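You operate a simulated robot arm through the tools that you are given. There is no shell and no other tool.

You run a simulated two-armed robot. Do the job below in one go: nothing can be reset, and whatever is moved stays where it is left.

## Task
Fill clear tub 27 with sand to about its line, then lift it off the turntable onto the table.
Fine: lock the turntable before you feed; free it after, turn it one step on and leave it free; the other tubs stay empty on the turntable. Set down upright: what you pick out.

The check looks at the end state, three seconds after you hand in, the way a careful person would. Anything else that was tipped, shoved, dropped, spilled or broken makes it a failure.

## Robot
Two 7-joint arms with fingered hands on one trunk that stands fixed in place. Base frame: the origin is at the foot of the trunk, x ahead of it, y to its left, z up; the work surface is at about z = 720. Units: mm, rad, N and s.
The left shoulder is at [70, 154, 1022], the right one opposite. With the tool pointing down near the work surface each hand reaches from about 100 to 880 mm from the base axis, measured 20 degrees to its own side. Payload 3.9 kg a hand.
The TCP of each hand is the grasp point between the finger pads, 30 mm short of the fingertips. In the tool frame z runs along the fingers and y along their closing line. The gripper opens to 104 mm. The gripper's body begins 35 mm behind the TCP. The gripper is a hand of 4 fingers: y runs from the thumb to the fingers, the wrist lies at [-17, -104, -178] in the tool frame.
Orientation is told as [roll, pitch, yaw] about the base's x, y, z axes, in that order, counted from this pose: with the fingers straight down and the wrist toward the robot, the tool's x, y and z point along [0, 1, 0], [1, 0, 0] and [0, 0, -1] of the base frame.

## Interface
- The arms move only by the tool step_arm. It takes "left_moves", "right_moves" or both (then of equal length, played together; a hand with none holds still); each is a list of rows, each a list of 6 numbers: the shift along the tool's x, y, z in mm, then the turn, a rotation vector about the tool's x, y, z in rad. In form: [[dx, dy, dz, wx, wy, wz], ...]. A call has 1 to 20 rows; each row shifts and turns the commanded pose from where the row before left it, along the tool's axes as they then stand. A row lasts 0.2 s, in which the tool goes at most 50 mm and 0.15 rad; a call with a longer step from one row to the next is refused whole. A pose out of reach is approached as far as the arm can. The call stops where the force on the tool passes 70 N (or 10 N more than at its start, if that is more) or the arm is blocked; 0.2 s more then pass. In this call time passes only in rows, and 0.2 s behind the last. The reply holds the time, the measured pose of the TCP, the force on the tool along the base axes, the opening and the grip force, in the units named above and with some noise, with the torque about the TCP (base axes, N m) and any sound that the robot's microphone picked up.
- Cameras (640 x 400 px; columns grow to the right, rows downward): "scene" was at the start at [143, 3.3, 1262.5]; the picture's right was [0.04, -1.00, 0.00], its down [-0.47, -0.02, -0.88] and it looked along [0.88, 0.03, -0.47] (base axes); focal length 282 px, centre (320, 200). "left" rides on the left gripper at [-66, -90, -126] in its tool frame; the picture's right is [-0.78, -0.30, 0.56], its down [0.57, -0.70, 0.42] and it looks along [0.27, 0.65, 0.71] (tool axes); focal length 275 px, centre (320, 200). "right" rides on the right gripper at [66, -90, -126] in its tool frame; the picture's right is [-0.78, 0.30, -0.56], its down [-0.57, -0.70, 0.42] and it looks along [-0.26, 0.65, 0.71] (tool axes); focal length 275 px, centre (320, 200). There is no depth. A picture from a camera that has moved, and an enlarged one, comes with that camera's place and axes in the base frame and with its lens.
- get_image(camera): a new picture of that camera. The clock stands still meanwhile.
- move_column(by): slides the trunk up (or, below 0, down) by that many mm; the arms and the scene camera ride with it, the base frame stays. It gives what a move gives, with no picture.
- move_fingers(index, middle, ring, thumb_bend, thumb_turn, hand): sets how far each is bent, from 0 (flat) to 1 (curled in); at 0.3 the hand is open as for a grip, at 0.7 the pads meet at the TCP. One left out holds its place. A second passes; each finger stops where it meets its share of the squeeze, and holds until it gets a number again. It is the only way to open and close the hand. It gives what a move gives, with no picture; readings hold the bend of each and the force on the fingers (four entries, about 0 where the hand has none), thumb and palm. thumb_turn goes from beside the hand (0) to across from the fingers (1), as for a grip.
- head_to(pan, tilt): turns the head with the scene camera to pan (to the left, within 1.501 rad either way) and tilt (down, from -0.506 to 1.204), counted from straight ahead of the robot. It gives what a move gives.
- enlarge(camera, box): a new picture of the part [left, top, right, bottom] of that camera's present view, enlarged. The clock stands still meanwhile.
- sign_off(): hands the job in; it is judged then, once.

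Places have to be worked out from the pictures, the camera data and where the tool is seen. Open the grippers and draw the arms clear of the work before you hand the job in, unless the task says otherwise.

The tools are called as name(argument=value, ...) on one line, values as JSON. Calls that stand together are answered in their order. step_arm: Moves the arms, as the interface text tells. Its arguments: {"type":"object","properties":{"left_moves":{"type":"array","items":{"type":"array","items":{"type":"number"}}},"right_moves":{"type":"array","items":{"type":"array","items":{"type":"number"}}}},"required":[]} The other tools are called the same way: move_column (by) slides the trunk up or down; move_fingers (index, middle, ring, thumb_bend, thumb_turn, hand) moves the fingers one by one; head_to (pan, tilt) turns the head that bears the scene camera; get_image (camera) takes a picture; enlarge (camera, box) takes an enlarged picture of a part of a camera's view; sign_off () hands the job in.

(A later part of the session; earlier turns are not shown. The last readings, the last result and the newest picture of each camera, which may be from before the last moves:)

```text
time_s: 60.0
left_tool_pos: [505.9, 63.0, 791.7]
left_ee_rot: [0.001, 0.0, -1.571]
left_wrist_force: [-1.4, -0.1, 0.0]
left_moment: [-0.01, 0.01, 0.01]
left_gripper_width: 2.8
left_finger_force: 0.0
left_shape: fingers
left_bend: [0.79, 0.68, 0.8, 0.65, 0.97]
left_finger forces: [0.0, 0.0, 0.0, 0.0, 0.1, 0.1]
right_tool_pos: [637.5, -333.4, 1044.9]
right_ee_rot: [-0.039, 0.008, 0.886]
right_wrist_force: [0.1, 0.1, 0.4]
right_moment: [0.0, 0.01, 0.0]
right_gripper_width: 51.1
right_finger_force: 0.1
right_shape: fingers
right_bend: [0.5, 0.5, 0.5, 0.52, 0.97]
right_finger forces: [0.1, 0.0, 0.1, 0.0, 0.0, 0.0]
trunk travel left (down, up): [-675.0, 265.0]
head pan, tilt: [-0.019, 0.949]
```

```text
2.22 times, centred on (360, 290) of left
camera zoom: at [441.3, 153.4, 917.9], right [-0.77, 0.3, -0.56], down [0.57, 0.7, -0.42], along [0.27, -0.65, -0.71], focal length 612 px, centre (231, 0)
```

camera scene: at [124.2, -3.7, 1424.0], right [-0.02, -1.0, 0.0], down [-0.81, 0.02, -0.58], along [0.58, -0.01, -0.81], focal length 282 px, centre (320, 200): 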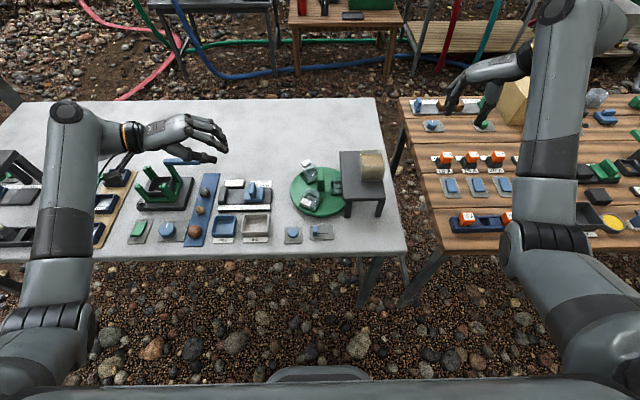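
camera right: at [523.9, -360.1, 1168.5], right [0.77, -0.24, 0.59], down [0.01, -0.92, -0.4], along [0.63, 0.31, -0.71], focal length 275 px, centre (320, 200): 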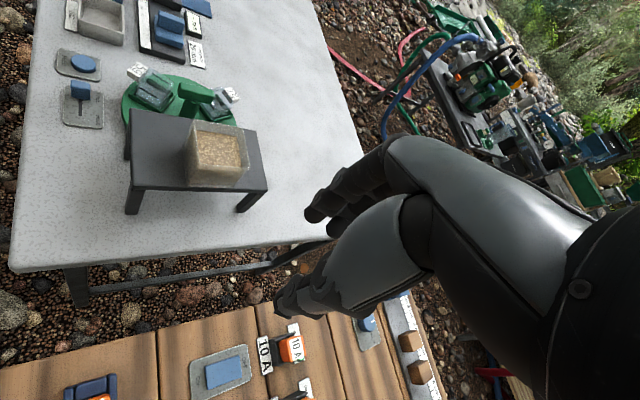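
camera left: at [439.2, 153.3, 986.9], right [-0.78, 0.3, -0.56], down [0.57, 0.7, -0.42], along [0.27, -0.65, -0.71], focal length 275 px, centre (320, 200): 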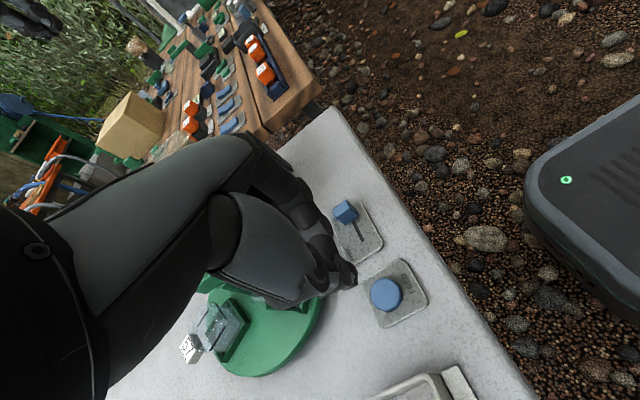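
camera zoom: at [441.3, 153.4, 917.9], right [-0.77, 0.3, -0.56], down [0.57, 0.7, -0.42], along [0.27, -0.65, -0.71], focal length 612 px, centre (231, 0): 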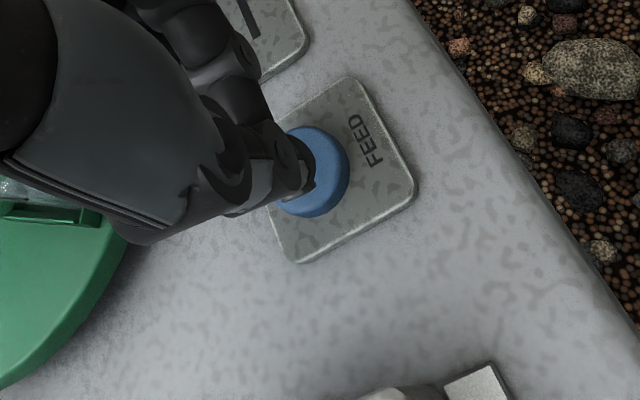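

The lowest point is the thumb tip, about 18 mm left of the button centre. I'll shift the hand right by 18 mm and then go down in small steps, watching the force.

step_arm(left_moves=[[2, 18, 0, 0, 0, 0], [0, 0, 6, 0, 0, 0]])

enlarge(camera="scene", box=[260, 190, 360, 260])

enlarge(camera="left", box=[260, 200, 460, 380])

```text
time_s: 60.6
left_tool_pos: [506.9, 45.4, 787.0]
left_ee_rot: [0.002, -0.001, -1.572]
left_wrist_force: [-0.2, 0.2, 0.2]
left_moment: [-0.01, 0.04, -0.02]
left_gripper_width: 2.9
left_finger_force: 0.0
left_shape: fingers
left_bend: [0.79, 0.68, 0.8, 0.65, 0.97]
left_finger forces: [0.1, 0.0, 0.0, 0.0, 0.1, 0.0]
right_tool_pos: [637.4, -332.6, 1045.4]
right_ee_rot: [-0.039, 0.005, 0.885]
right_wrist_force: [0.5, 0.6, -0.4]
right_moment: [-0.04, 0.01, 0.0]
right_gripper_width: 51.0
right_finger_force: 0.0
right_shape: fingers
right_bend: [0.5, 0.5, 0.5, 0.52, 0.97]
right_finger forces: [0.0, 0.1, 0.1, 0.0, 0.1, 0.0]
trunk travel left (down, up): [-675.0, 265.0]
head pan, tilt: [-0.019, 0.949]
```

```text
5.71 times, centred on (310, 225) of scene
camera zoom: at [124.6, -1.3, 1424.0], right [-0.02, -1.0, 0.0], down [-0.81, 0.02, -0.58], along [0.58, -0.01, -0.81], focal length 1612 px, centre (377, 57)
```

zoom: 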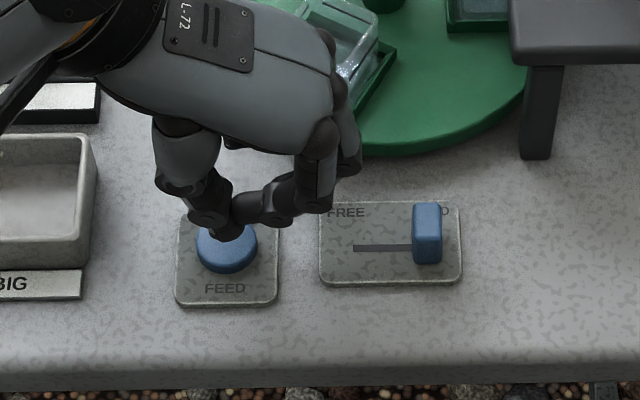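

```text
2.22 times, centred on (360, 290) of left
camera zoom: at [442.3, 135.8, 911.9], right [-0.78, 0.3, -0.56], down [0.57, 0.7, -0.42], along [0.27, -0.65, -0.71], focal length 612 px, centre (231, 0)
```

zoom: 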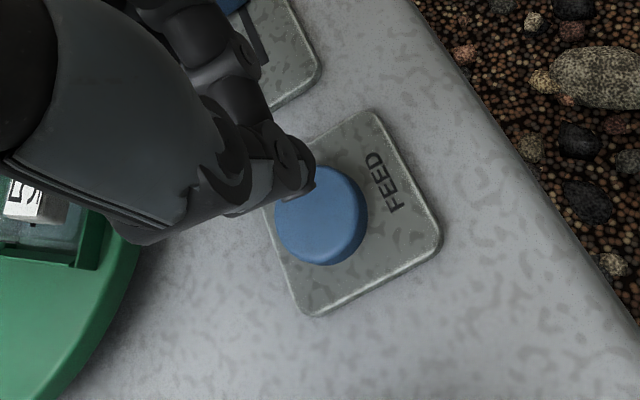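

The thumb tip will land within the button's face. I'll lower 8 mm and then proceed in 3 mm steps, checking the force each time.

step_arm(left_moves=[[2, 0, 8, 0, 0, 0]])

step_arm(left_moves=[[0, 0, 3, 0, 0, 0]])

enlarge(camera="scene", box=[280, 210, 330, 250])

```text
time_s: 61.0
left_tool_pos: [508.4, 46.5, 779.4]
left_ee_rot: [0.003, 0.001, -1.57]
left_wrist_force: [-0.3, 0.2, -0.3]
left_moment: [0.0, 0.01, -0.02]
left_gripper_width: 2.8
left_finger_force: 0.1
left_shape: fingers
left_bend: [0.79, 0.68, 0.8, 0.65, 0.97]
left_finger forces: [0.0, 0.1, 0.0, 0.0, 0.1, 0.0]
right_tool_pos: [638.0, -334.9, 1045.2]
right_ee_rot: [-0.042, 0.008, 0.884]
right_wrist_force: [0.0, -0.3, -0.1]
right_moment: [-0.01, -0.02, -0.04]
right_gripper_width: 51.0
right_finger_force: 0.0
right_shape: fingers
right_bend: [0.5, 0.5, 0.5, 0.52, 0.97]
right_finger forces: [0.1, 0.1, 0.1, 0.0, 0.1, 0.0]
trunk travel left (down, up): [-675.0, 265.0]
head pan, tilt: [-0.019, 0.949]
```

```text
time_s: 61.4
left_tool_pos: [509.3, 44.4, 775.6]
left_ee_rot: [0.002, 0.0, -1.569]
left_wrist_force: [0.5, -0.3, -0.1]
left_moment: [0.02, -0.03, 0.01]
left_gripper_width: 2.8
left_finger_force: 0.1
left_shape: fingers
left_bend: [0.79, 0.68, 0.8, 0.65, 0.97]
left_finger forces: [0.0, 0.1, 0.0, 0.1, 0.0, 0.0]
right_tool_pos: [636.7, -334.6, 1045.9]
right_ee_rot: [-0.039, 0.007, 0.885]
right_wrist_force: [0.4, 1.4, -0.9]
right_moment: [0.03, 0.02, -0.01]
right_gripper_width: 51.2
right_finger_force: 0.1
right_shape: fingers
right_bend: [0.5, 0.5, 0.5, 0.52, 0.97]
right_finger forces: [0.0, 0.0, 0.0, 0.1, 0.0, 0.1]
trunk travel left (down, up): [-675.0, 265.0]
head pan, tilt: [-0.019, 0.949]
```

```text
10.00 times, centred on (305, 230) of scene
camera zoom: at [124.7, -1.8, 1424.0], right [-0.02, -1.0, 0.0], down [-0.81, 0.02, -0.58], along [0.58, -0.01, -0.81], focal length 2820 px, centre (470, -100)
```

zoom: 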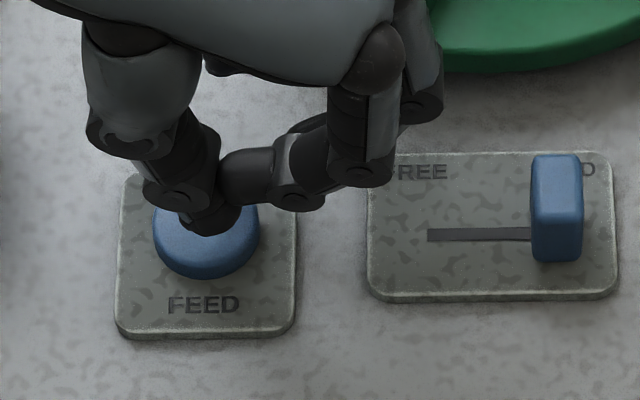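

There's no contact yet at TCP z 775.6. I'll continue down in 2 to 3 mm steps.

step_arm(left_moves=[[0, 0, 3, 0, 0, 0]])

step_arm(left_moves=[[0, 0, 2, 0, 0, 0]])

```text
time_s: 61.8
left_tool_pos: [508.8, 45.0, 773.2]
left_ee_rot: [0.002, -0.001, -1.57]
left_wrist_force: [0.5, 0.5, -0.4]
left_moment: [0.0, 0.04, -0.05]
left_gripper_width: 3.1
left_finger_force: 0.0
left_shape: fingers
left_bend: [0.79, 0.68, 0.8, 0.65, 0.97]
left_finger forces: [0.0, 0.0, 0.0, 0.1, 0.0, 0.0]
right_tool_pos: [637.5, -332.4, 1044.4]
right_ee_rot: [-0.041, 0.006, 0.885]
right_wrist_force: [0.1, 0.3, 1.3]
right_moment: [0.02, -0.04, -0.02]
right_gripper_width: 51.0
right_finger_force: 0.0
right_shape: fingers
right_bend: [0.5, 0.5, 0.5, 0.52, 0.97]
right_finger forces: [0.0, 0.0, 0.0, 0.1, 0.0, 0.0]
trunk travel left (down, up): [-675.0, 265.0]
head pan, tilt: [-0.019, 0.949]
```

```text
time_s: 62.2
left_tool_pos: [509.0, 45.3, 771.0]
left_ee_rot: [0.001, 0.002, -1.571]
left_wrist_force: [0.0, -0.2, 0.1]
left_moment: [-0.03, 0.03, -0.04]
left_gripper_width: 2.8
left_finger_force: 0.1
left_shape: fingers
left_bend: [0.79, 0.68, 0.8, 0.65, 0.97]
left_finger forces: [0.0, 0.0, 0.0, 0.0, 0.1, 0.1]
right_tool_pos: [636.2, -334.4, 1046.6]
right_ee_rot: [-0.039, 0.007, 0.886]
right_wrist_force: [-0.1, -0.2, 0.3]
right_moment: [0.04, 0.04, 0.02]
right_gripper_width: 51.3
right_finger_force: 0.1
right_shape: fingers
right_bend: [0.5, 0.5, 0.5, 0.52, 0.97]
right_finger forces: [0.0, 0.0, 0.1, 0.0, 0.1, 0.1]
trunk travel left (down, up): [-675.0, 265.0]
head pan, tilt: [-0.019, 0.949]
```

Still no contact, so I'll keep stepping down.

step_arm(left_moves=[[0, 0, 3, 0, 0, 0]])

enlarge(camera="scene", box=[280, 210, 330, 250])

enlarge(camera="left", box=[300, 230, 420, 330])

```text
time_s: 62.6
left_tool_pos: [508.5, 43.9, 767.9]
left_ee_rot: [0.002, 0.0, -1.57]
left_wrist_force: [0.4, -0.7, 0.5]
left_moment: [0.0, 0.0, -0.01]
left_gripper_width: 2.8
left_finger_force: 0.0
left_shape: fingers
left_bend: [0.79, 0.68, 0.8, 0.65, 0.97]
left_finger forces: [0.0, 0.0, 0.0, 0.1, 0.0, 0.1]
right_tool_pos: [636.7, -333.1, 1044.9]
right_ee_rot: [-0.041, 0.006, 0.884]
right_wrist_force: [0.4, 0.4, -0.3]
right_moment: [-0.01, -0.03, -0.03]
right_gripper_width: 51.0
right_finger_force: 0.0
right_shape: fingers
right_bend: [0.5, 0.5, 0.5, 0.52, 0.97]
right_finger forces: [0.0, 0.0, 0.0, 0.1, 0.0, 0.0]
trunk travel left (down, up): [-675.0, 265.0]
head pan, tilt: [-0.019, 0.949]
```

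```text
10.00 times, centred on (305, 230) of scene
camera zoom: at [124.6, -1.7, 1424.0], right [-0.02, -1.0, 0.0], down [-0.81, 0.02, -0.58], along [0.58, -0.01, -0.81], focal length 2820 px, centre (470, -100)
```

zoom: 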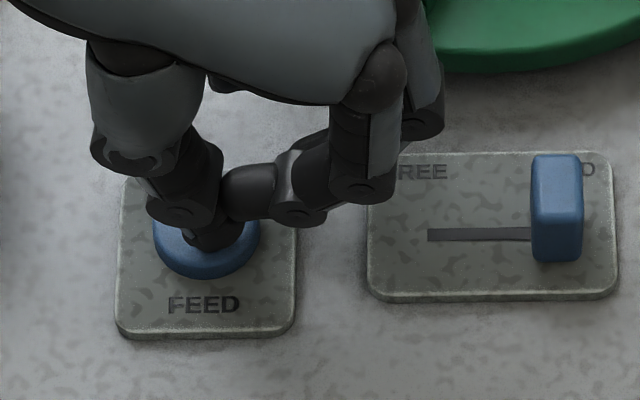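

```text
4.00 times, centred on (360, 280) of left
camera zoom: at [444.1, 135.4, 893.0], right [-0.77, 0.3, -0.56], down [0.57, 0.7, -0.42], along [0.27, -0.65, -0.71], focal length 1101 px, centre (160, -120)
```

zoom: 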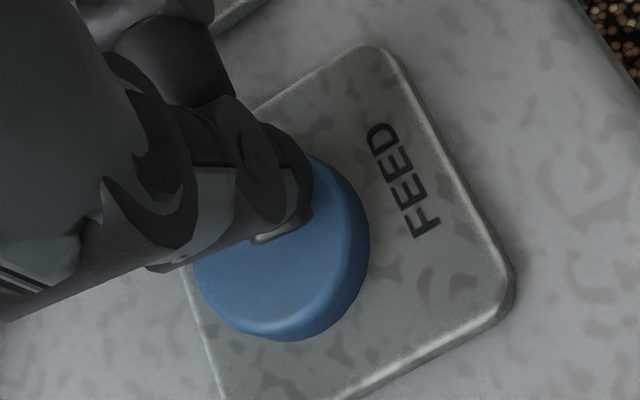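

The thumb tip is just above the button face in both views. I'll continue in 2 mm steps.

step_arm(left_moves=[[0, 0, 2, 0, 0, 0]])

step_arm(left_moves=[[0, 0, 2, 0, 0, 0]])

```text
time_s: 63.0
left_tool_pos: [508.9, 45.7, 765.3]
left_ee_rot: [0.003, -0.001, -1.57]
left_wrist_force: [0.2, -0.5, -0.1]
left_moment: [-0.02, 0.01, 0.01]
left_gripper_width: 3.1
left_finger_force: 0.1
left_shape: fingers
left_bend: [0.79, 0.68, 0.8, 0.65, 0.97]
left_finger forces: [0.0, 0.0, 0.1, 0.0, 0.1, 0.0]
right_tool_pos: [637.5, -334.1, 1044.3]
right_ee_rot: [-0.041, 0.006, 0.886]
right_wrist_force: [0.7, 0.2, -0.6]
right_moment: [0.0, -0.02, 0.0]
right_gripper_width: 51.1
right_finger_force: 0.1
right_shape: fingers
right_bend: [0.5, 0.5, 0.5, 0.52, 0.97]
right_finger forces: [0.0, 0.0, 0.0, 0.1, 0.0, 0.0]
trunk travel left (down, up): [-675.0, 265.0]
head pan, tilt: [-0.019, 0.949]
```

```text
time_s: 63.4
left_tool_pos: [509.0, 45.9, 764.0]
left_ee_rot: [0.001, 0.002, -1.57]
left_wrist_force: [0.1, 0.8, 1.2]
left_moment: [0.03, 0.01, -0.01]
left_gripper_width: 3.1
left_finger_force: 0.1
left_shape: fingers
left_bend: [0.79, 0.68, 0.8, 0.65, 0.97]
left_finger forces: [0.0, 0.0, 0.0, 0.0, 0.1, 0.0]
right_tool_pos: [636.3, -333.6, 1046.4]
right_ee_rot: [-0.04, 0.008, 0.885]
right_wrist_force: [0.1, -0.3, 0.2]
right_moment: [0.0, -0.01, 0.02]
right_gripper_width: 51.2
right_finger_force: 0.0
right_shape: fingers
right_bend: [0.5, 0.5, 0.5, 0.52, 0.97]
right_finger forces: [0.1, 0.0, 0.1, 0.0, 0.1, 0.0]
trunk travel left (down, up): [-675.0, 265.0]
head pan, tilt: [-0.019, 0.949]
heard: click
```

A click was heard with about 1.2 N of force, so the button responded. I'll look at the tubs immediately; the clock stands still while I do.

enlarge(camera="scene", box=[290, 150, 370, 215])

enlarge(camera="scene", box=[325, 165, 355, 195])

enlarge(camera="scene", box=[340, 140, 400, 190])

```text
6.15 times, centred on (330, 182) of scene
camera zoom: at [124.3, -1.7, 1424.0], right [-0.02, -1.0, 0.0], down [-0.81, 0.02, -0.58], along [0.58, -0.01, -0.81], focal length 1736 px, centre (258, 308)
```

zoom: 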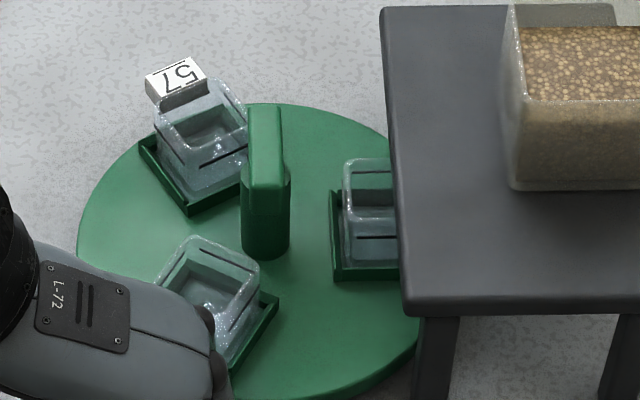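

```text
13.33 times, centred on (340, 180) of scene
camera zoom: at [124.3, -1.7, 1424.0], right [-0.02, -1.0, 0.0], down [-0.81, 0.02, -0.58], along [0.58, -0.01, -0.81], focal length 3761 px, centre (53, 467)
```

zoom: 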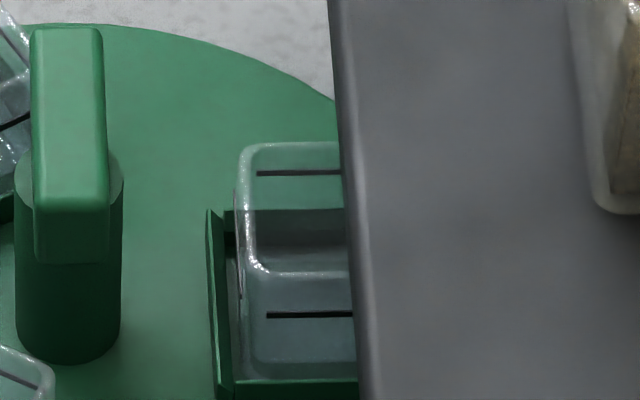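

```text
8.00 times, centred on (370, 165) of scene
camera zoom: at [124.3, -1.7, 1424.0], right [-0.02, -1.0, 0.0], down [-0.81, 0.02, -0.58], along [0.58, -0.01, -0.81], focal length 2256 px, centre (-80, 480)
```

zoom: 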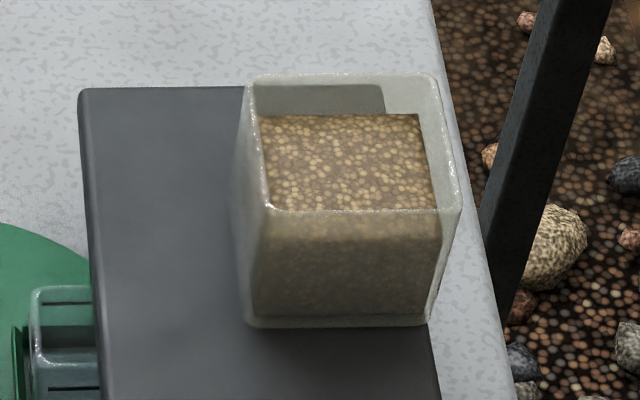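

There's no sand in any tub yet. I'll press 1 mm further for one row and look again at once.

step_arm(left_moves=[[0, 0, 1, 0, 0, 0]])

enlarge(camera="scene", box=[290, 150, 370, 215])

enlarge(camera="scene", box=[325, 165, 355, 195])

```text
time_s: 63.8
left_tool_pos: [509.1, 46.3, 763.2]
left_ee_rot: [0.0, 0.0, -1.571]
left_wrist_force: [-0.3, 0.2, 1.8]
left_moment: [0.05, 0.02, -0.01]
left_gripper_width: 3.3
left_finger_force: 2.4
left_shape: fingers
left_bend: [0.79, 0.68, 0.8, 0.65, 0.97]
left_finger forces: [0.0, 0.1, 0.0, 0.1, 5.8, 0.0]
right_tool_pos: [636.9, -332.5, 1045.7]
right_ee_rot: [-0.041, 0.008, 0.885]
right_wrist_force: [0.1, -0.2, -0.1]
right_moment: [0.0, -0.03, 0.03]
right_gripper_width: 51.3
right_finger_force: 0.1
right_shape: fingers
right_bend: [0.5, 0.5, 0.5, 0.52, 0.97]
right_finger forces: [0.0, 0.0, 0.0, 0.0, 0.1, 0.1]
trunk travel left (down, up): [-675.0, 265.0]
head pan, tilt: [-0.019, 0.949]
```

```text
6.15 times, centred on (330, 182) of scene
camera zoom: at [124.2, -1.7, 1424.0], right [-0.02, -1.0, 0.0], down [-0.81, 0.02, -0.58], along [0.58, -0.01, -0.81], focal length 1736 px, centre (258, 308)
```

zoom: 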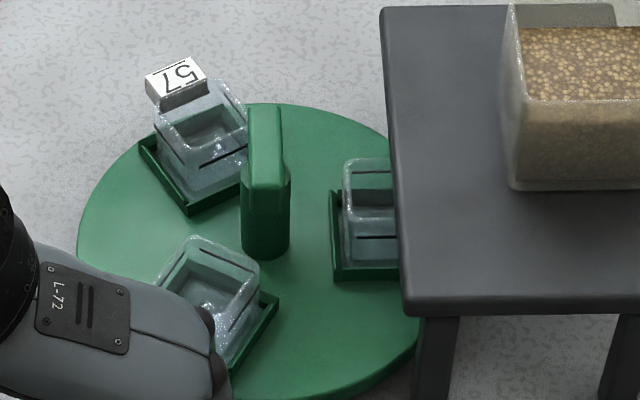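

```text
13.33 times, centred on (340, 180) of scene
camera zoom: at [124.2, -1.7, 1424.0], right [-0.02, -1.0, 0.0], down [-0.81, 0.02, -0.58], along [0.58, -0.01, -0.81], focal length 3761 px, centre (53, 467)
```

zoom: 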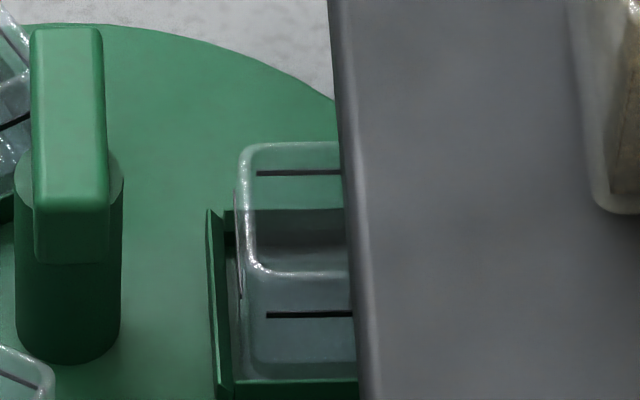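

The thumb presses with nearly 6 N now, but still no sand is visible. I'll check the hopper and the area round the stand for any sand.

enlarge(camera="scene", box=[340, 140, 400, 190])

get_image(camera="right")

get_image(camera="left")

get_image(camera="scene")

```text
8.00 times, centred on (370, 165) of scene
camera zoom: at [124.2, -1.7, 1424.0], right [-0.02, -1.0, 0.0], down [-0.81, 0.02, -0.58], along [0.58, -0.01, -0.81], focal length 2256 px, centre (-80, 480)
```

zoom: 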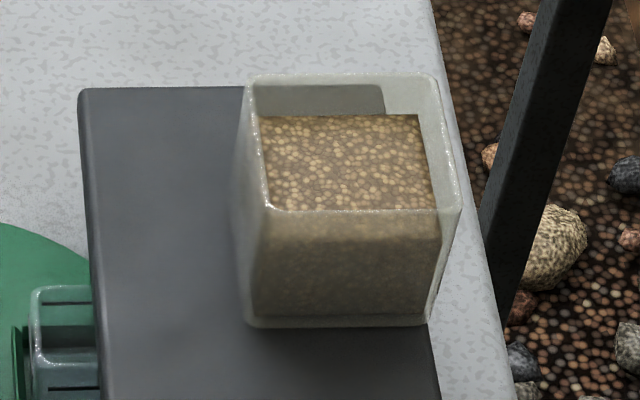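

```text
taken
camera right: at [524.3, -357.8, 1168.9], right [0.77, -0.24, 0.59], down [0.01, -0.92, -0.4], along [0.63, 0.31, -0.71], focal length 275 px, centre (320, 200)
```

right: 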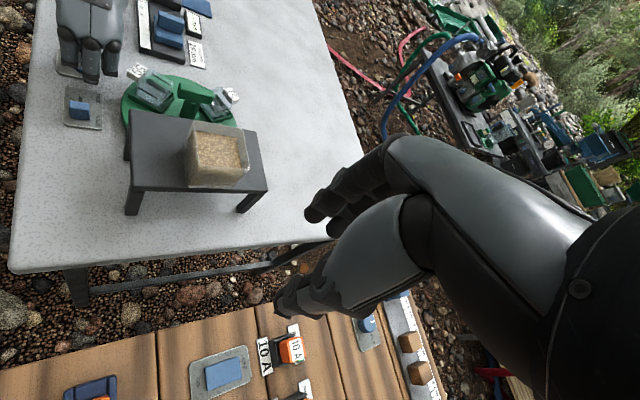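

```text
taken
camera left: at [444.1, 135.6, 888.3], right [-0.77, 0.3, -0.56], down [0.57, 0.7, -0.42], along [0.27, -0.65, -0.71], focal length 275 px, centre (320, 200)
```

left: 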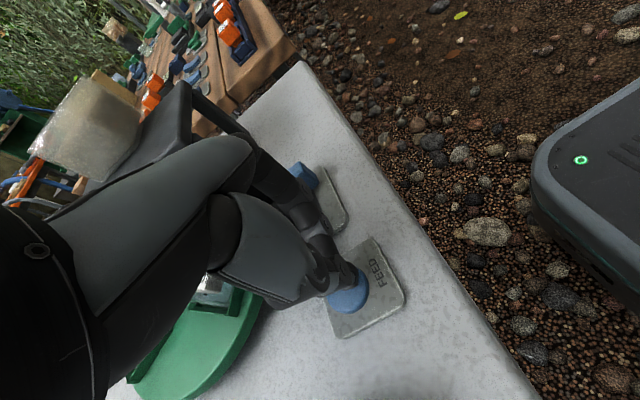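

```text
taken
camera scene: at [124.2, -1.7, 1424.0], right [-0.02, -1.0, 0.0], down [-0.81, 0.02, -0.58], along [0.58, -0.01, -0.81], focal length 282 px, centre (320, 200)
```

scene: 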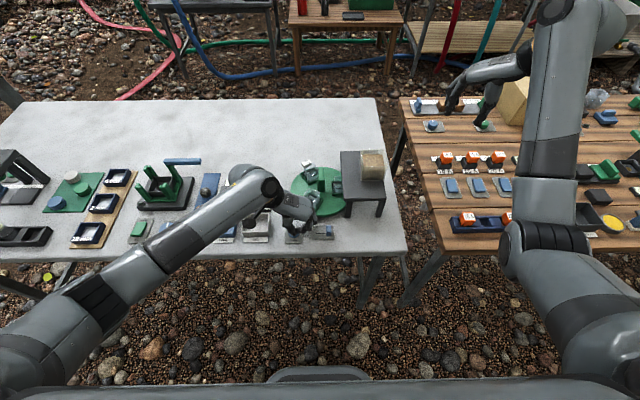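

No sand anywhere yet. I'll release the button by lifting a few millimetres and check whether a portion comes.

step_arm(left_moves=[[0, 0, -8, 0, 0, 0]])

enlarge(camera="scene", box=[290, 150, 370, 215])

enlarge(camera="scene", box=[325, 165, 355, 195])

```text
time_s: 64.2
left_tool_pos: [508.4, 46.4, 771.2]
left_ee_rot: [0.001, 0.0, -1.569]
left_wrist_force: [-0.1, 0.9, 0.0]
left_moment: [-0.01, 0.02, 0.01]
left_gripper_width: 3.2
left_finger_force: 0.1
left_shape: fingers
left_bend: [0.79, 0.68, 0.8, 0.65, 0.97]
left_finger forces: [0.0, 0.0, 0.0, 0.1, 0.1, 0.1]
right_tool_pos: [636.3, -333.8, 1045.3]
right_ee_rot: [-0.041, 0.006, 0.884]
right_wrist_force: [-0.2, 0.3, 0.0]
right_moment: [-0.01, -0.02, 0.01]
right_gripper_width: 51.3
right_finger_force: 0.0
right_shape: fingers
right_bend: [0.5, 0.5, 0.5, 0.52, 0.97]
right_finger forces: [0.0, 0.1, 0.1, 0.0, 0.1, 0.1]
trunk travel left (down, up): [-675.0, 265.0]
head pan, tilt: [-0.019, 0.949]
```

```text
6.15 times, centred on (330, 182) of scene
camera zoom: at [124.5, -1.6, 1423.9], right [-0.02, -1.0, 0.0], down [-0.81, 0.02, -0.58], along [0.58, -0.01, -0.81], focal length 1736 px, centre (258, 308)
```

zoom: 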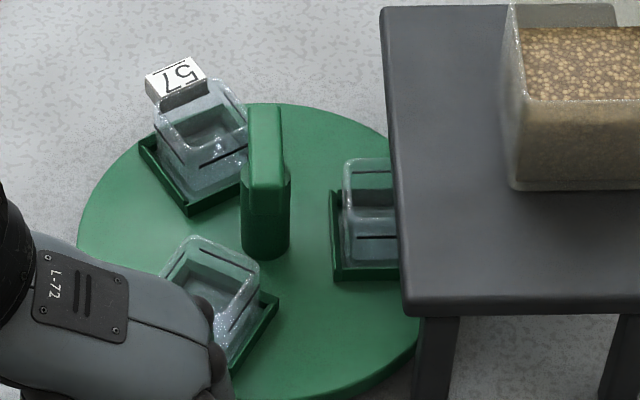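

```text
13.33 times, centred on (340, 180) of scene
camera zoom: at [124.5, -1.6, 1423.9], right [-0.02, -1.0, 0.0], down [-0.81, 0.02, -0.58], along [0.58, -0.01, -0.81], focal length 3761 px, centre (53, 467)
```

zoom: 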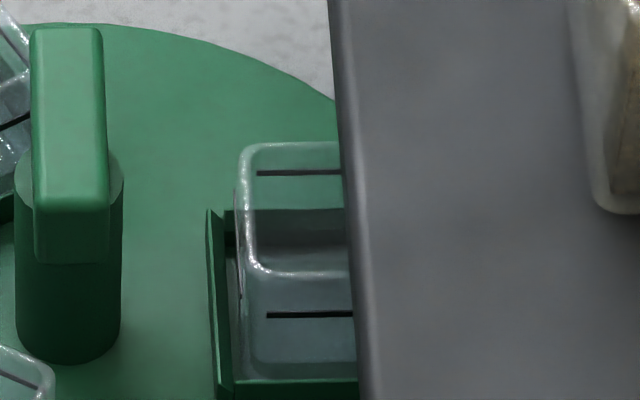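

No sand came after a light press. I'll press more firmly, about 3 mm deeper than before, for one row and look again.

step_arm(left_moves=[[0, 0, 8, 0, 0, 0], [0, 0, 3, 0, 0, 0]])

enlarge(camera="scene", box=[290, 150, 370, 215])

enlarge(camera="scene", box=[325, 165, 355, 195])

enlarge(camera="scene", box=[280, 210, 330, 250])

```text
time_s: 64.8
left_tool_pos: [508.4, 45.2, 762.0]
left_ee_rot: [0.004, 0.0, -1.57]
left_wrist_force: [1.5, 0.9, 6.3]
left_moment: [0.17, 0.06, 0.02]
left_gripper_width: 3.4
left_finger_force: 5.2
left_shape: fingers
left_bend: [0.79, 0.68, 0.8, 0.65, 0.97]
left_finger forces: [0.1, 0.0, 0.0, 0.0, 9.9, 0.1]
right_tool_pos: [634.6, -333.3, 1046.1]
right_ee_rot: [-0.042, 0.008, 0.884]
right_wrist_force: [0.0, 0.3, 0.2]
right_moment: [-0.01, 0.0, -0.03]
right_gripper_width: 51.2
right_finger_force: 0.0
right_shape: fingers
right_bend: [0.5, 0.5, 0.5, 0.52, 0.97]
right_finger forces: [0.1, 0.0, 0.0, 0.0, 0.0, 0.0]
trunk travel left (down, up): [-675.0, 265.0]
head pan, tilt: [-0.019, 0.949]
heard: click
```

```text
6.15 times, centred on (330, 182) of scene
camera zoom: at [123.3, -1.6, 1424.2], right [-0.02, -1.0, 0.0], down [-0.81, 0.02, -0.58], along [0.58, -0.01, -0.81], focal length 1736 px, centre (258, 308)
```

zoom: 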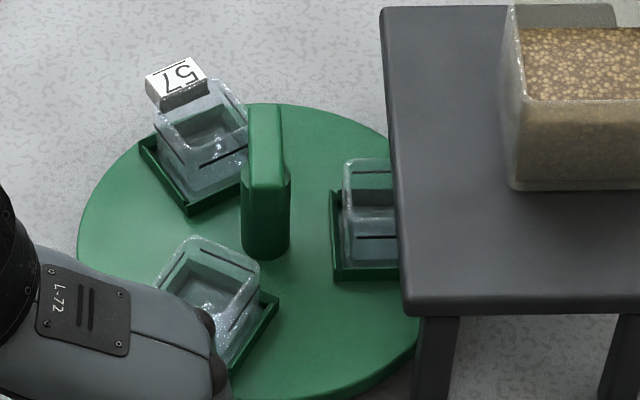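

```text
13.33 times, centred on (340, 180) of scene
camera zoom: at [123.3, -1.6, 1424.2], right [-0.02, -1.0, 0.0], down [-0.81, 0.02, -0.58], along [0.58, -0.01, -0.81], focal length 3761 px, centre (53, 467)
```

zoom: 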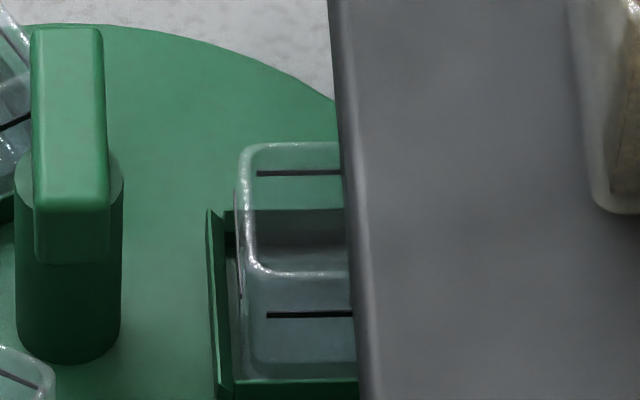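

```text
10.00 times, centred on (305, 230) of scene
camera zoom: at [123.3, -1.6, 1424.2], right [-0.02, -1.0, 0.0], down [-0.81, 0.02, -0.58], along [0.58, -0.01, -0.81], focal length 2820 px, centre (470, -100)
```

zoom: 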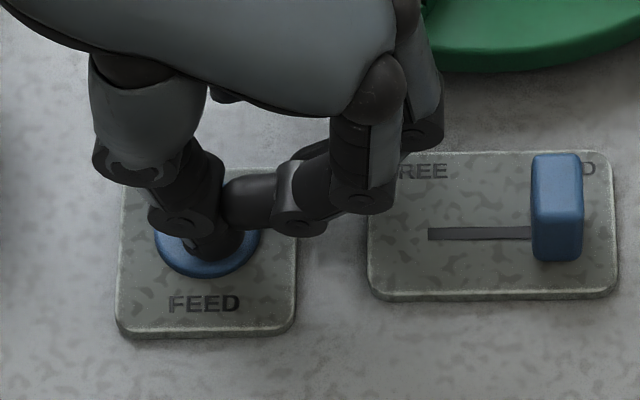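

The button is down and clicked, but no sand is visible yet. I'll hold it for about half a second more and look again.

step_arm(left_moves=[[0, 0, 0, 0, 0, 0], [0, 0, 0, 0, 0, 0]])

enlarge(camera="scene", box=[290, 150, 370, 215])

enlarge(camera="scene", box=[325, 165, 355, 195])

get_image(camera="right")

```text
time_s: 65.4
left_tool_pos: [508.9, 44.9, 761.2]
left_ee_rot: [0.002, 0.001, -1.571]
left_wrist_force: [1.2, 1.0, 8.1]
left_moment: [0.2, 0.07, -0.03]
left_gripper_width: 3.4
left_finger_force: 6.3
left_shape: fingers
left_bend: [0.79, 0.68, 0.8, 0.65, 0.97]
left_finger forces: [0.1, 0.0, 0.0, 0.2, 12.1, 0.0]
right_tool_pos: [635.9, -334.0, 1046.0]
right_ee_rot: [-0.043, 0.007, 0.886]
right_wrist_force: [-0.5, 0.2, 0.2]
right_moment: [0.02, -0.01, 0.02]
right_gripper_width: 51.1
right_finger_force: 0.2
right_shape: fingers
right_bend: [0.5, 0.5, 0.5, 0.52, 0.97]
right_finger forces: [0.0, 0.0, 0.1, 0.0, 0.0, 0.1]
trunk travel left (down, up): [-675.0, 265.0]
head pan, tilt: [-0.019, 0.949]
```

```text
6.15 times, centred on (330, 182) of scene
camera zoom: at [123.5, -1.7, 1424.1], right [-0.02, -1.0, 0.0], down [-0.81, 0.02, -0.58], along [0.58, -0.01, -0.81], focal length 1736 px, centre (258, 308)
```

zoom: 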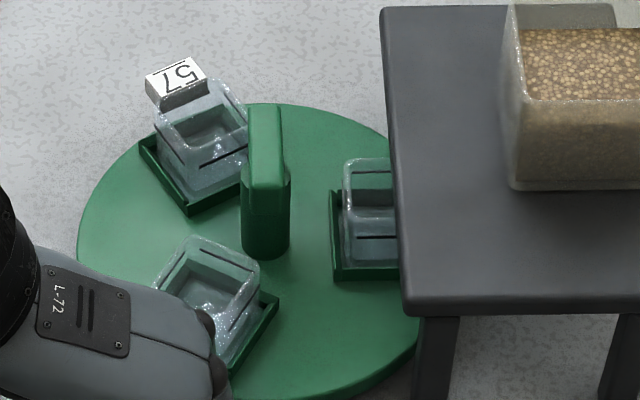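

```text
13.33 times, centred on (340, 180) of scene
camera zoom: at [123.5, -1.7, 1424.1], right [-0.02, -1.0, 0.0], down [-0.81, 0.02, -0.58], along [0.58, -0.01, -0.81], focal length 3761 px, centre (53, 467)
```

zoom: 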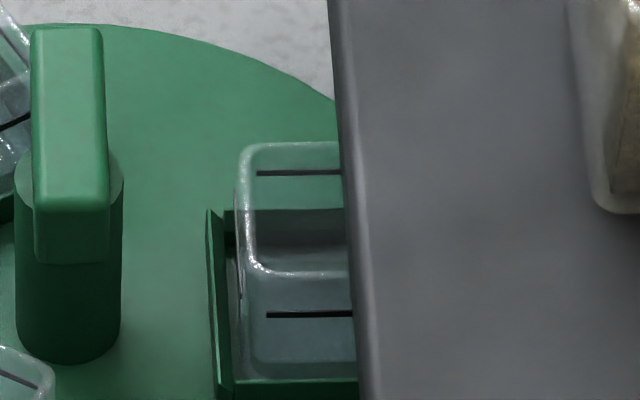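

```text
taken
camera right: at [523.8, -357.8, 1169.2], right [0.77, -0.24, 0.59], down [0.01, -0.92, -0.4], along [0.64, 0.31, -0.71], focal length 275 px, centre (320, 200)
```

right: 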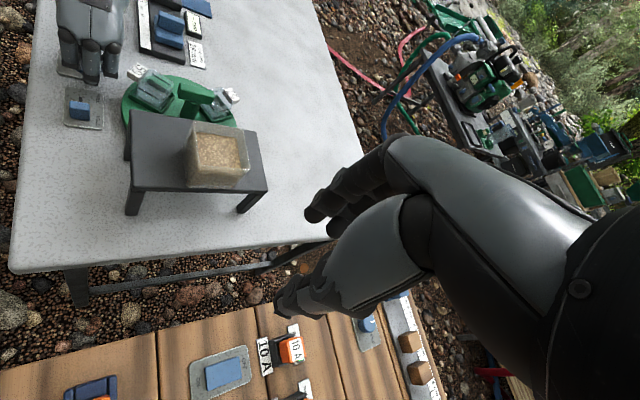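

One second of holding produced nothing visible. I'll release the button and use the left camera from the left side to look under the plate for any sand.

step_arm(left_moves=[[0, 0, -10, 0, 0, 0], [0, 0, -45, 0, 0, 0], [0, 0, -45, 0, 0, 0], [12, -32, -5, 0, 0, 0], [12, -32, -5, 0, 0, 0], [12, -32, -5, 0, 0, 0], [12, -32, -5, 0, 0, 0], [12, -32, -5, 0, 0, 0], [12, -32, -5, 0, 0, 0], [0, 0, 0, -0.14, 0, 0], [0, 0, 0, -0.14, 0, 0], [0, 0, 0, -0.14, 0, 0], [0, 0, 0, -0.14, 0, 0], [0, 0, 0, -0.14, 0, 0], [0, 0, 0, 0, 0.0906, -0.1067], [0, 0, 0, 0, 0.0906, -0.1067]])

get_image(camera="left")

enlarge(camera="scene", box=[290, 150, 370, 215])

```text
time_s: 68.8
left_tool_pos: [580.1, 238.1, 891.6]
left_ee_rot: [0.006, -0.702, -1.291]
left_wrist_force: [0.9, -0.6, 0.4]
left_moment: [0.0, 0.04, 0.03]
left_gripper_width: 3.3
left_finger_force: 0.0
left_shape: fingers
left_bend: [0.79, 0.68, 0.8, 0.65, 0.97]
left_finger forces: [0.0, 0.0, 0.1, 0.1, 0.0, 0.1]
right_tool_pos: [635.5, -333.4, 1045.6]
right_ee_rot: [-0.041, 0.008, 0.886]
right_wrist_force: [0.0, 0.3, 0.0]
right_moment: [0.02, 0.03, 0.01]
right_gripper_width: 51.1
right_finger_force: 0.0
right_shape: fingers
right_bend: [0.5, 0.5, 0.5, 0.52, 0.97]
right_finger forces: [0.0, 0.0, 0.0, 0.0, 0.1, 0.1]
trunk travel left (down, up): [-675.0, 265.0]
head pan, tilt: [-0.019, 0.949]
```

```text
taken
camera left: at [476.5, 363.5, 928.7], right [-0.71, -0.34, -0.62], down [0.48, 0.41, -0.77], along [0.52, -0.84, -0.13], focal length 275 px, centre (320, 200)
```

left: 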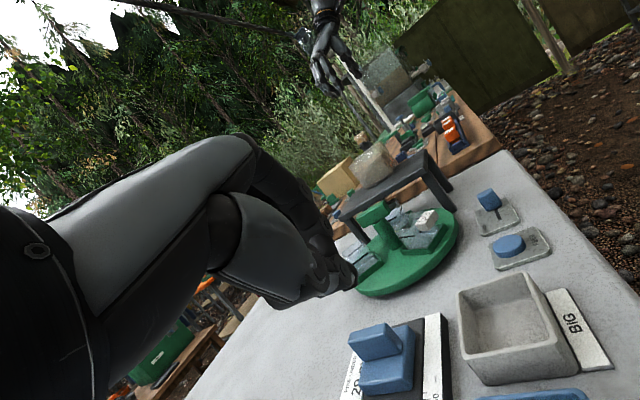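

```text
6.15 times, centred on (330, 182) of scene
camera zoom: at [123.5, -1.6, 1424.1], right [-0.02, -1.0, 0.0], down [-0.81, 0.02, -0.58], along [0.58, -0.01, -0.81], focal length 1736 px, centre (258, 308)
```

zoom: 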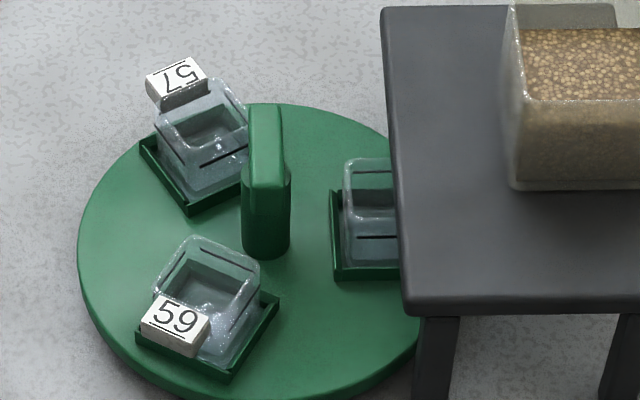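

enlarge(camera="left", box=[330, 130, 480, 300])

enlarge(camera="left", box=[370, 190, 450, 260])

enlarge(camera="right", box=[110, 60, 280, 220])

```text
2.35 times, centred on (405, 215) of left
camera zoom: at [476.5, 363.5, 928.7], right [-0.71, -0.34, -0.62], down [0.48, 0.41, -0.77], along [0.52, -0.84, -0.13], focal length 648 px, centre (120, 165)
```

zoom: 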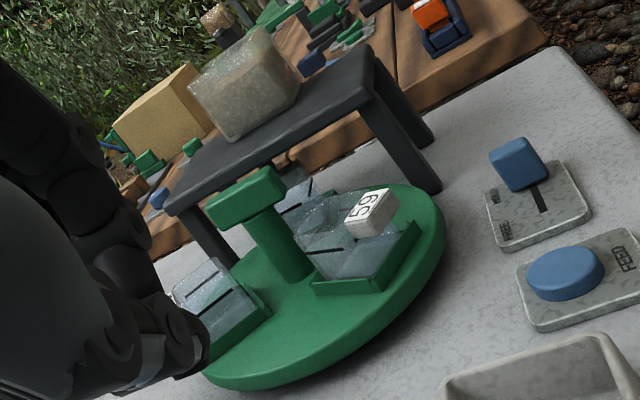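

```text
5.71 times, centred on (410, 225) of left
camera zoom: at [476.5, 363.5, 928.7], right [-0.71, -0.34, -0.62], down [0.48, 0.41, -0.77], along [0.52, -0.84, -0.13], focal length 1573 px, centre (-194, 57)
```

zoom: 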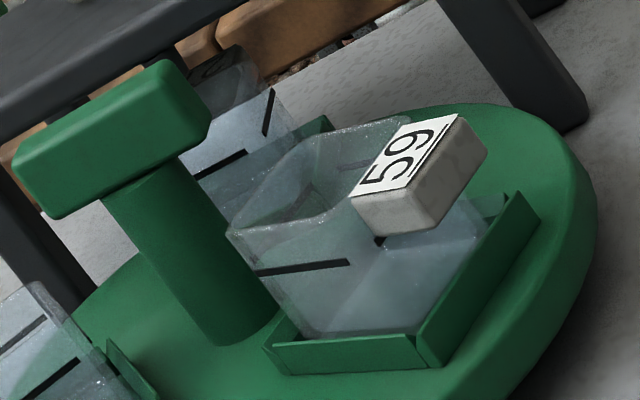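

```text
2.50 times, centred on (195, 140) of right
camera zoom: at [523.9, -357.6, 1169.3], right [0.77, -0.24, 0.59], down [0.01, -0.92, -0.4], along [0.64, 0.31, -0.71], focal length 688 px, centre (632, 350)
```

zoom: 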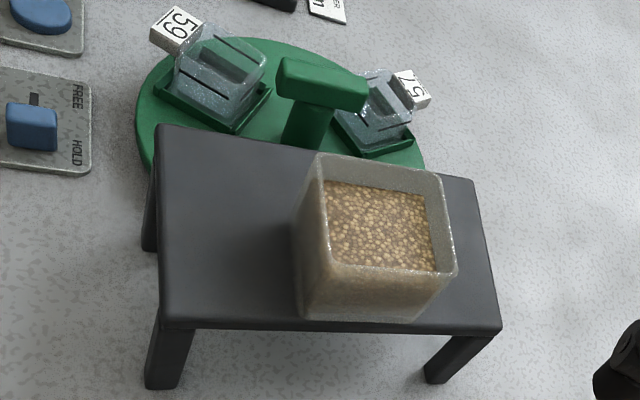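

No sand is visible anywhere and the other tubs are empty, so the press had no effect. Perhaps the lock hasn't really engaged at this angle. I'll test that by straddling the T-bar with the left hand and nudging it gently.

step_arm(left_moves=[[0, 0, 0, 0, -0.0906, 0.1067], [0, 0, 0, 0, -0.0906, 0.1067], [0, 0, 0, 0.14, 0, 0], [0, 0, 0, 0.14, 0, 0], [0, 0, 0, 0.14, 0, 0], [0, 0, 0, 0.14, 0, 0], [0, 0, 0, 0.14, 0, 0], [0, 0, -40, 0, 0, 0], [8, 42, 0, 0, 0, 0], [8, 42, 0, 0, 0, 0], [8, 42, 0, 0, 0, 0], [8, 42, 0, 0, 0, 0], [8, 42, 0, 0, 0, 0], [8, 42, 0, 0, 0, 0]])

move_fingers(hand="left", index=0.48, middle=0.48, ring=0.48, thumb_bend=0.48)

enlarge(camera="scene", box=[270, 120, 390, 230])

get_image(camera="left")

```text
time_s: 71.8
left_tool_pos: [628.9, -17.8, 930.2]
left_ee_rot: [0.001, 0.001, -1.572]
left_wrist_force: [0.1, -0.8, -0.4]
left_moment: [0.01, -0.01, 0.04]
left_gripper_width: 3.5
left_finger_force: 0.1
left_shape: fingers
left_bend: [0.79, 0.68, 0.8, 0.65, 0.97]
left_finger forces: [0.0, 0.1, 0.0, 0.0, 0.0, 0.1]
right_tool_pos: [636.7, -335.4, 1044.7]
right_ee_rot: [-0.04, 0.005, 0.887]
right_wrist_force: [0.0, -0.3, 0.1]
right_moment: [0.05, -0.04, 0.01]
right_gripper_width: 51.0
right_finger_force: 0.1
right_shape: fingers
right_bend: [0.5, 0.5, 0.5, 0.52, 0.97]
right_finger forces: [0.0, 0.1, 0.1, 0.0, 0.1, 0.0]
trunk travel left (down, up): [-675.0, 265.0]
head pan, tilt: [-0.019, 0.949]
```

```text
time_s: 72.8
left_tool_pos: [629.4, -15.2, 930.7]
left_ee_rot: [0.002, 0.001, -1.57]
left_wrist_force: [-0.1, 0.9, 0.0]
left_moment: [0.0, 0.03, 0.01]
left_gripper_width: 58.5
left_finger_force: 0.0
left_shape: fingers
left_bend: [0.48, 0.48, 0.48, 0.48, 0.97]
left_finger forces: [0.0, 0.0, 0.0, 0.0, 0.0, 0.0]
right_tool_pos: [636.6, -333.9, 1045.3]
right_ee_rot: [-0.04, 0.009, 0.884]
right_wrist_force: [-0.1, -0.3, 0.2]
right_moment: [0.0, -0.01, 0.01]
right_gripper_width: 51.1
right_finger_force: 0.0
right_shape: fingers
right_bend: [0.5, 0.5, 0.5, 0.52, 0.97]
right_finger forces: [0.0, 0.0, 0.0, 0.0, 0.1, 0.0]
trunk travel left (down, up): [-675.0, 265.0]
head pan, tilt: [-0.019, 0.949]
```

```text
3.64 times, centred on (330, 175) of scene
camera zoom: at [124.6, -2.0, 1424.0], right [-0.02, -1.0, 0.0], down [-0.81, 0.02, -0.58], along [0.58, -0.01, -0.81], focal length 1026 px, centre (284, 291)
```

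zoom: 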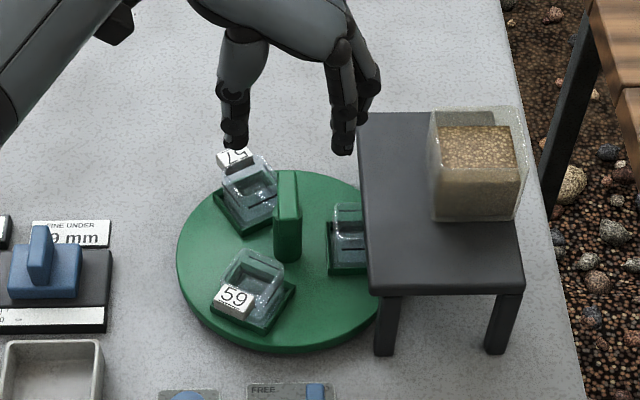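

```text
taken
camera left: at [563.9, 74.4, 1055.3], right [-0.78, 0.3, -0.56], down [0.57, 0.7, -0.42], along [0.27, -0.65, -0.71], focal length 275 px, centre (320, 200)
```

left: 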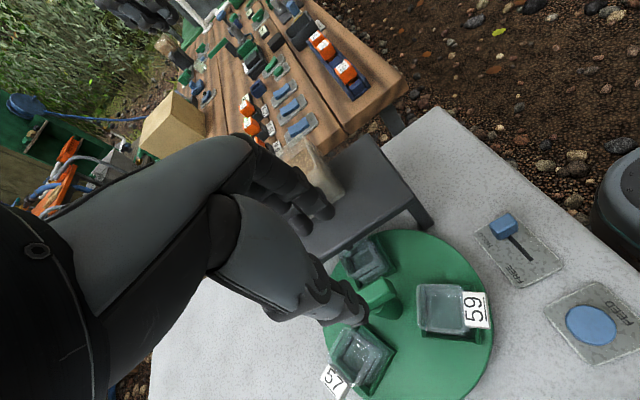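

This view looks into tub 27 from above, so I'll enlarge it before the nudge test.

enlarge(camera="left", box=[320, 215, 500, 395])

```text
2.22 times, centred on (410, 305) of left
camera zoom: at [563.9, 74.4, 1055.3], right [-0.78, 0.3, -0.56], down [0.57, 0.7, -0.42], along [0.27, -0.65, -0.71], focal length 612 px, centre (120, -33)
```

zoom: 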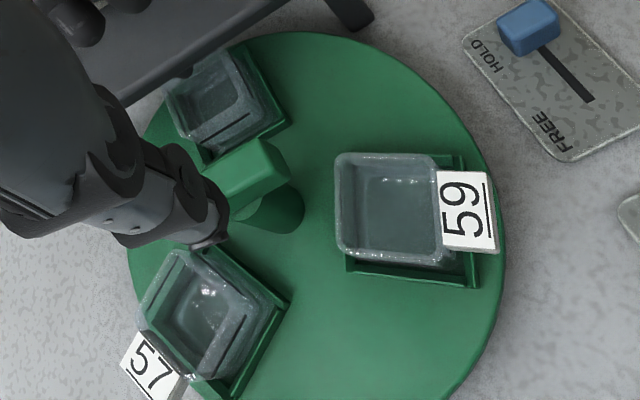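

Tub 27 is empty. I'll lower the left hand to straddle the T-bar, staying above the rims, and nudge it sideways gently.

step_arm(left_moves=[[0, 0, 34, 0, 0, 0], [0, 0, 34, 0, 0, 0], [0, 0, 33, 0, 0, 0]])

enlarge(camera="scene", box=[280, 140, 380, 225])

```text
time_s: 73.6
left_tool_pos: [628.5, -15.2, 828.3]
left_ee_rot: [0.003, 0.0, -1.571]
left_wrist_force: [0.1, 1.0, 0.3]
left_moment: [0.02, 0.0, 0.03]
left_gripper_width: 58.3
left_finger_force: 0.0
left_shape: fingers
left_bend: [0.48, 0.48, 0.48, 0.48, 0.97]
left_finger forces: [0.0, 0.0, 0.0, 0.1, 0.0, 0.1]
right_tool_pos: [637.4, -332.8, 1044.9]
right_ee_rot: [-0.04, 0.006, 0.885]
right_wrist_force: [0.4, -0.9, -0.6]
right_moment: [0.0, 0.0, -0.01]
right_gripper_width: 51.3
right_finger_force: 0.1
right_shape: fingers
right_bend: [0.5, 0.5, 0.5, 0.52, 0.97]
right_finger forces: [0.1, 0.0, 0.1, 0.0, 0.0, 0.0]
trunk travel left (down, up): [-675.0, 265.0]
head pan, tilt: [-0.019, 0.949]
```

```text
4.71 times, centred on (330, 182) of scene
camera zoom: at [125.0, -2.1, 1424.0], right [-0.02, -1.0, 0.0], down [-0.81, 0.02, -0.58], along [0.58, -0.01, -0.81], focal length 1327 px, centre (273, 282)
```

zoom: 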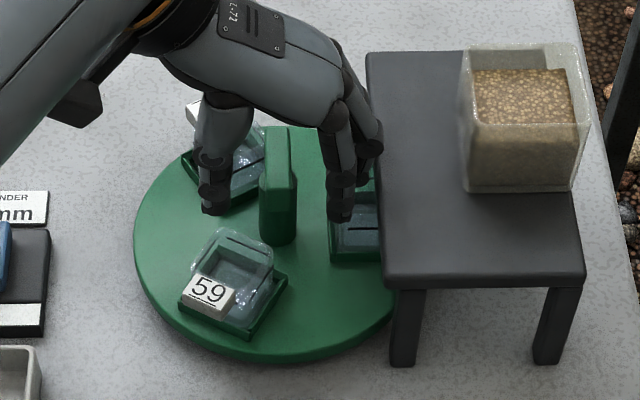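

The fingers hover clear of the rims. I'll move +y until the fingers touch the bar and watch the force and whether the table turns.

step_arm(left_moves=[[0, -15, 0, 0, 0, 0], [0, -4, 0, 0, 0, 0]])

step_arm(left_moves=[[0, -4, 0, 0, 0, 0]])

enlarge(camera="scene", box=[280, 140, 380, 225])

```text
time_s: 74.2
left_tool_pos: [628.1, 4.2, 828.9]
left_ee_rot: [0.002, 0.001, -1.57]
left_wrist_force: [-1.2, -0.3, 0.1]
left_moment: [-0.02, 0.05, -0.02]
left_gripper_width: 58.4
left_finger_force: 0.1
left_shape: fingers
left_bend: [0.48, 0.48, 0.48, 0.48, 0.97]
left_finger forces: [0.0, 0.0, 0.1, 0.0, 0.1, 0.0]
right_tool_pos: [637.6, -334.3, 1044.3]
right_ee_rot: [-0.039, 0.007, 0.885]
right_wrist_force: [0.0, 0.3, 0.5]
right_moment: [-0.03, 0.0, 0.02]
right_gripper_width: 50.9
right_finger_force: 0.0
right_shape: fingers
right_bend: [0.5, 0.5, 0.5, 0.52, 0.97]
right_finger forces: [0.0, 0.0, 0.0, 0.0, 0.0, 0.1]
trunk travel left (down, up): [-675.0, 265.0]
head pan, tilt: [-0.019, 0.949]
```

```text
time_s: 74.6
left_tool_pos: [628.1, 8.0, 829.4]
left_ee_rot: [0.002, 0.0, -1.571]
left_wrist_force: [-0.4, -2.2, -0.1]
left_moment: [-0.03, 0.03, -0.07]
left_gripper_width: 58.9
left_finger_force: 0.8
left_shape: fingers
left_bend: [0.48, 0.47, 0.47, 0.48, 0.97]
left_finger forces: [0.2, 1.0, 0.7, 0.0, 0.1, 0.1]
right_tool_pos: [637.2, -334.0, 1046.1]
right_ee_rot: [-0.041, 0.008, 0.885]
right_wrist_force: [-0.1, 0.0, -0.1]
right_moment: [-0.04, 0.01, 0.0]
right_gripper_width: 51.1
right_finger_force: 0.0
right_shape: fingers
right_bend: [0.5, 0.5, 0.5, 0.52, 0.97]
right_finger forces: [0.0, 0.0, 0.0, 0.0, 0.1, 0.1]
trunk travel left (down, up): [-675.0, 265.0]
head pan, tilt: [-0.019, 0.949]
```

```text
4.71 times, centred on (330, 182) of scene
camera zoom: at [124.6, -1.9, 1424.0], right [-0.02, -1.0, 0.0], down [-0.81, 0.02, -0.58], along [0.58, -0.01, -0.81], focal length 1327 px, centre (273, 282)
```

zoom: 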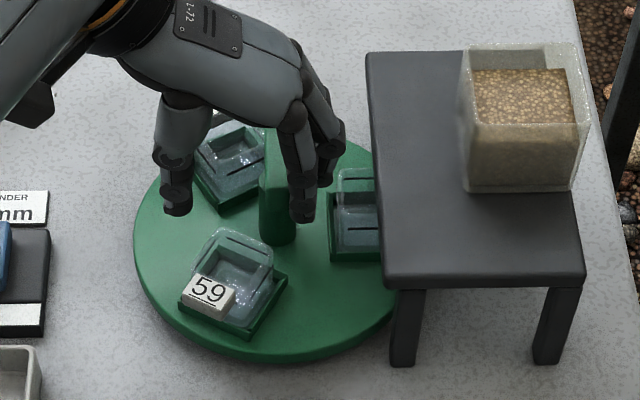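

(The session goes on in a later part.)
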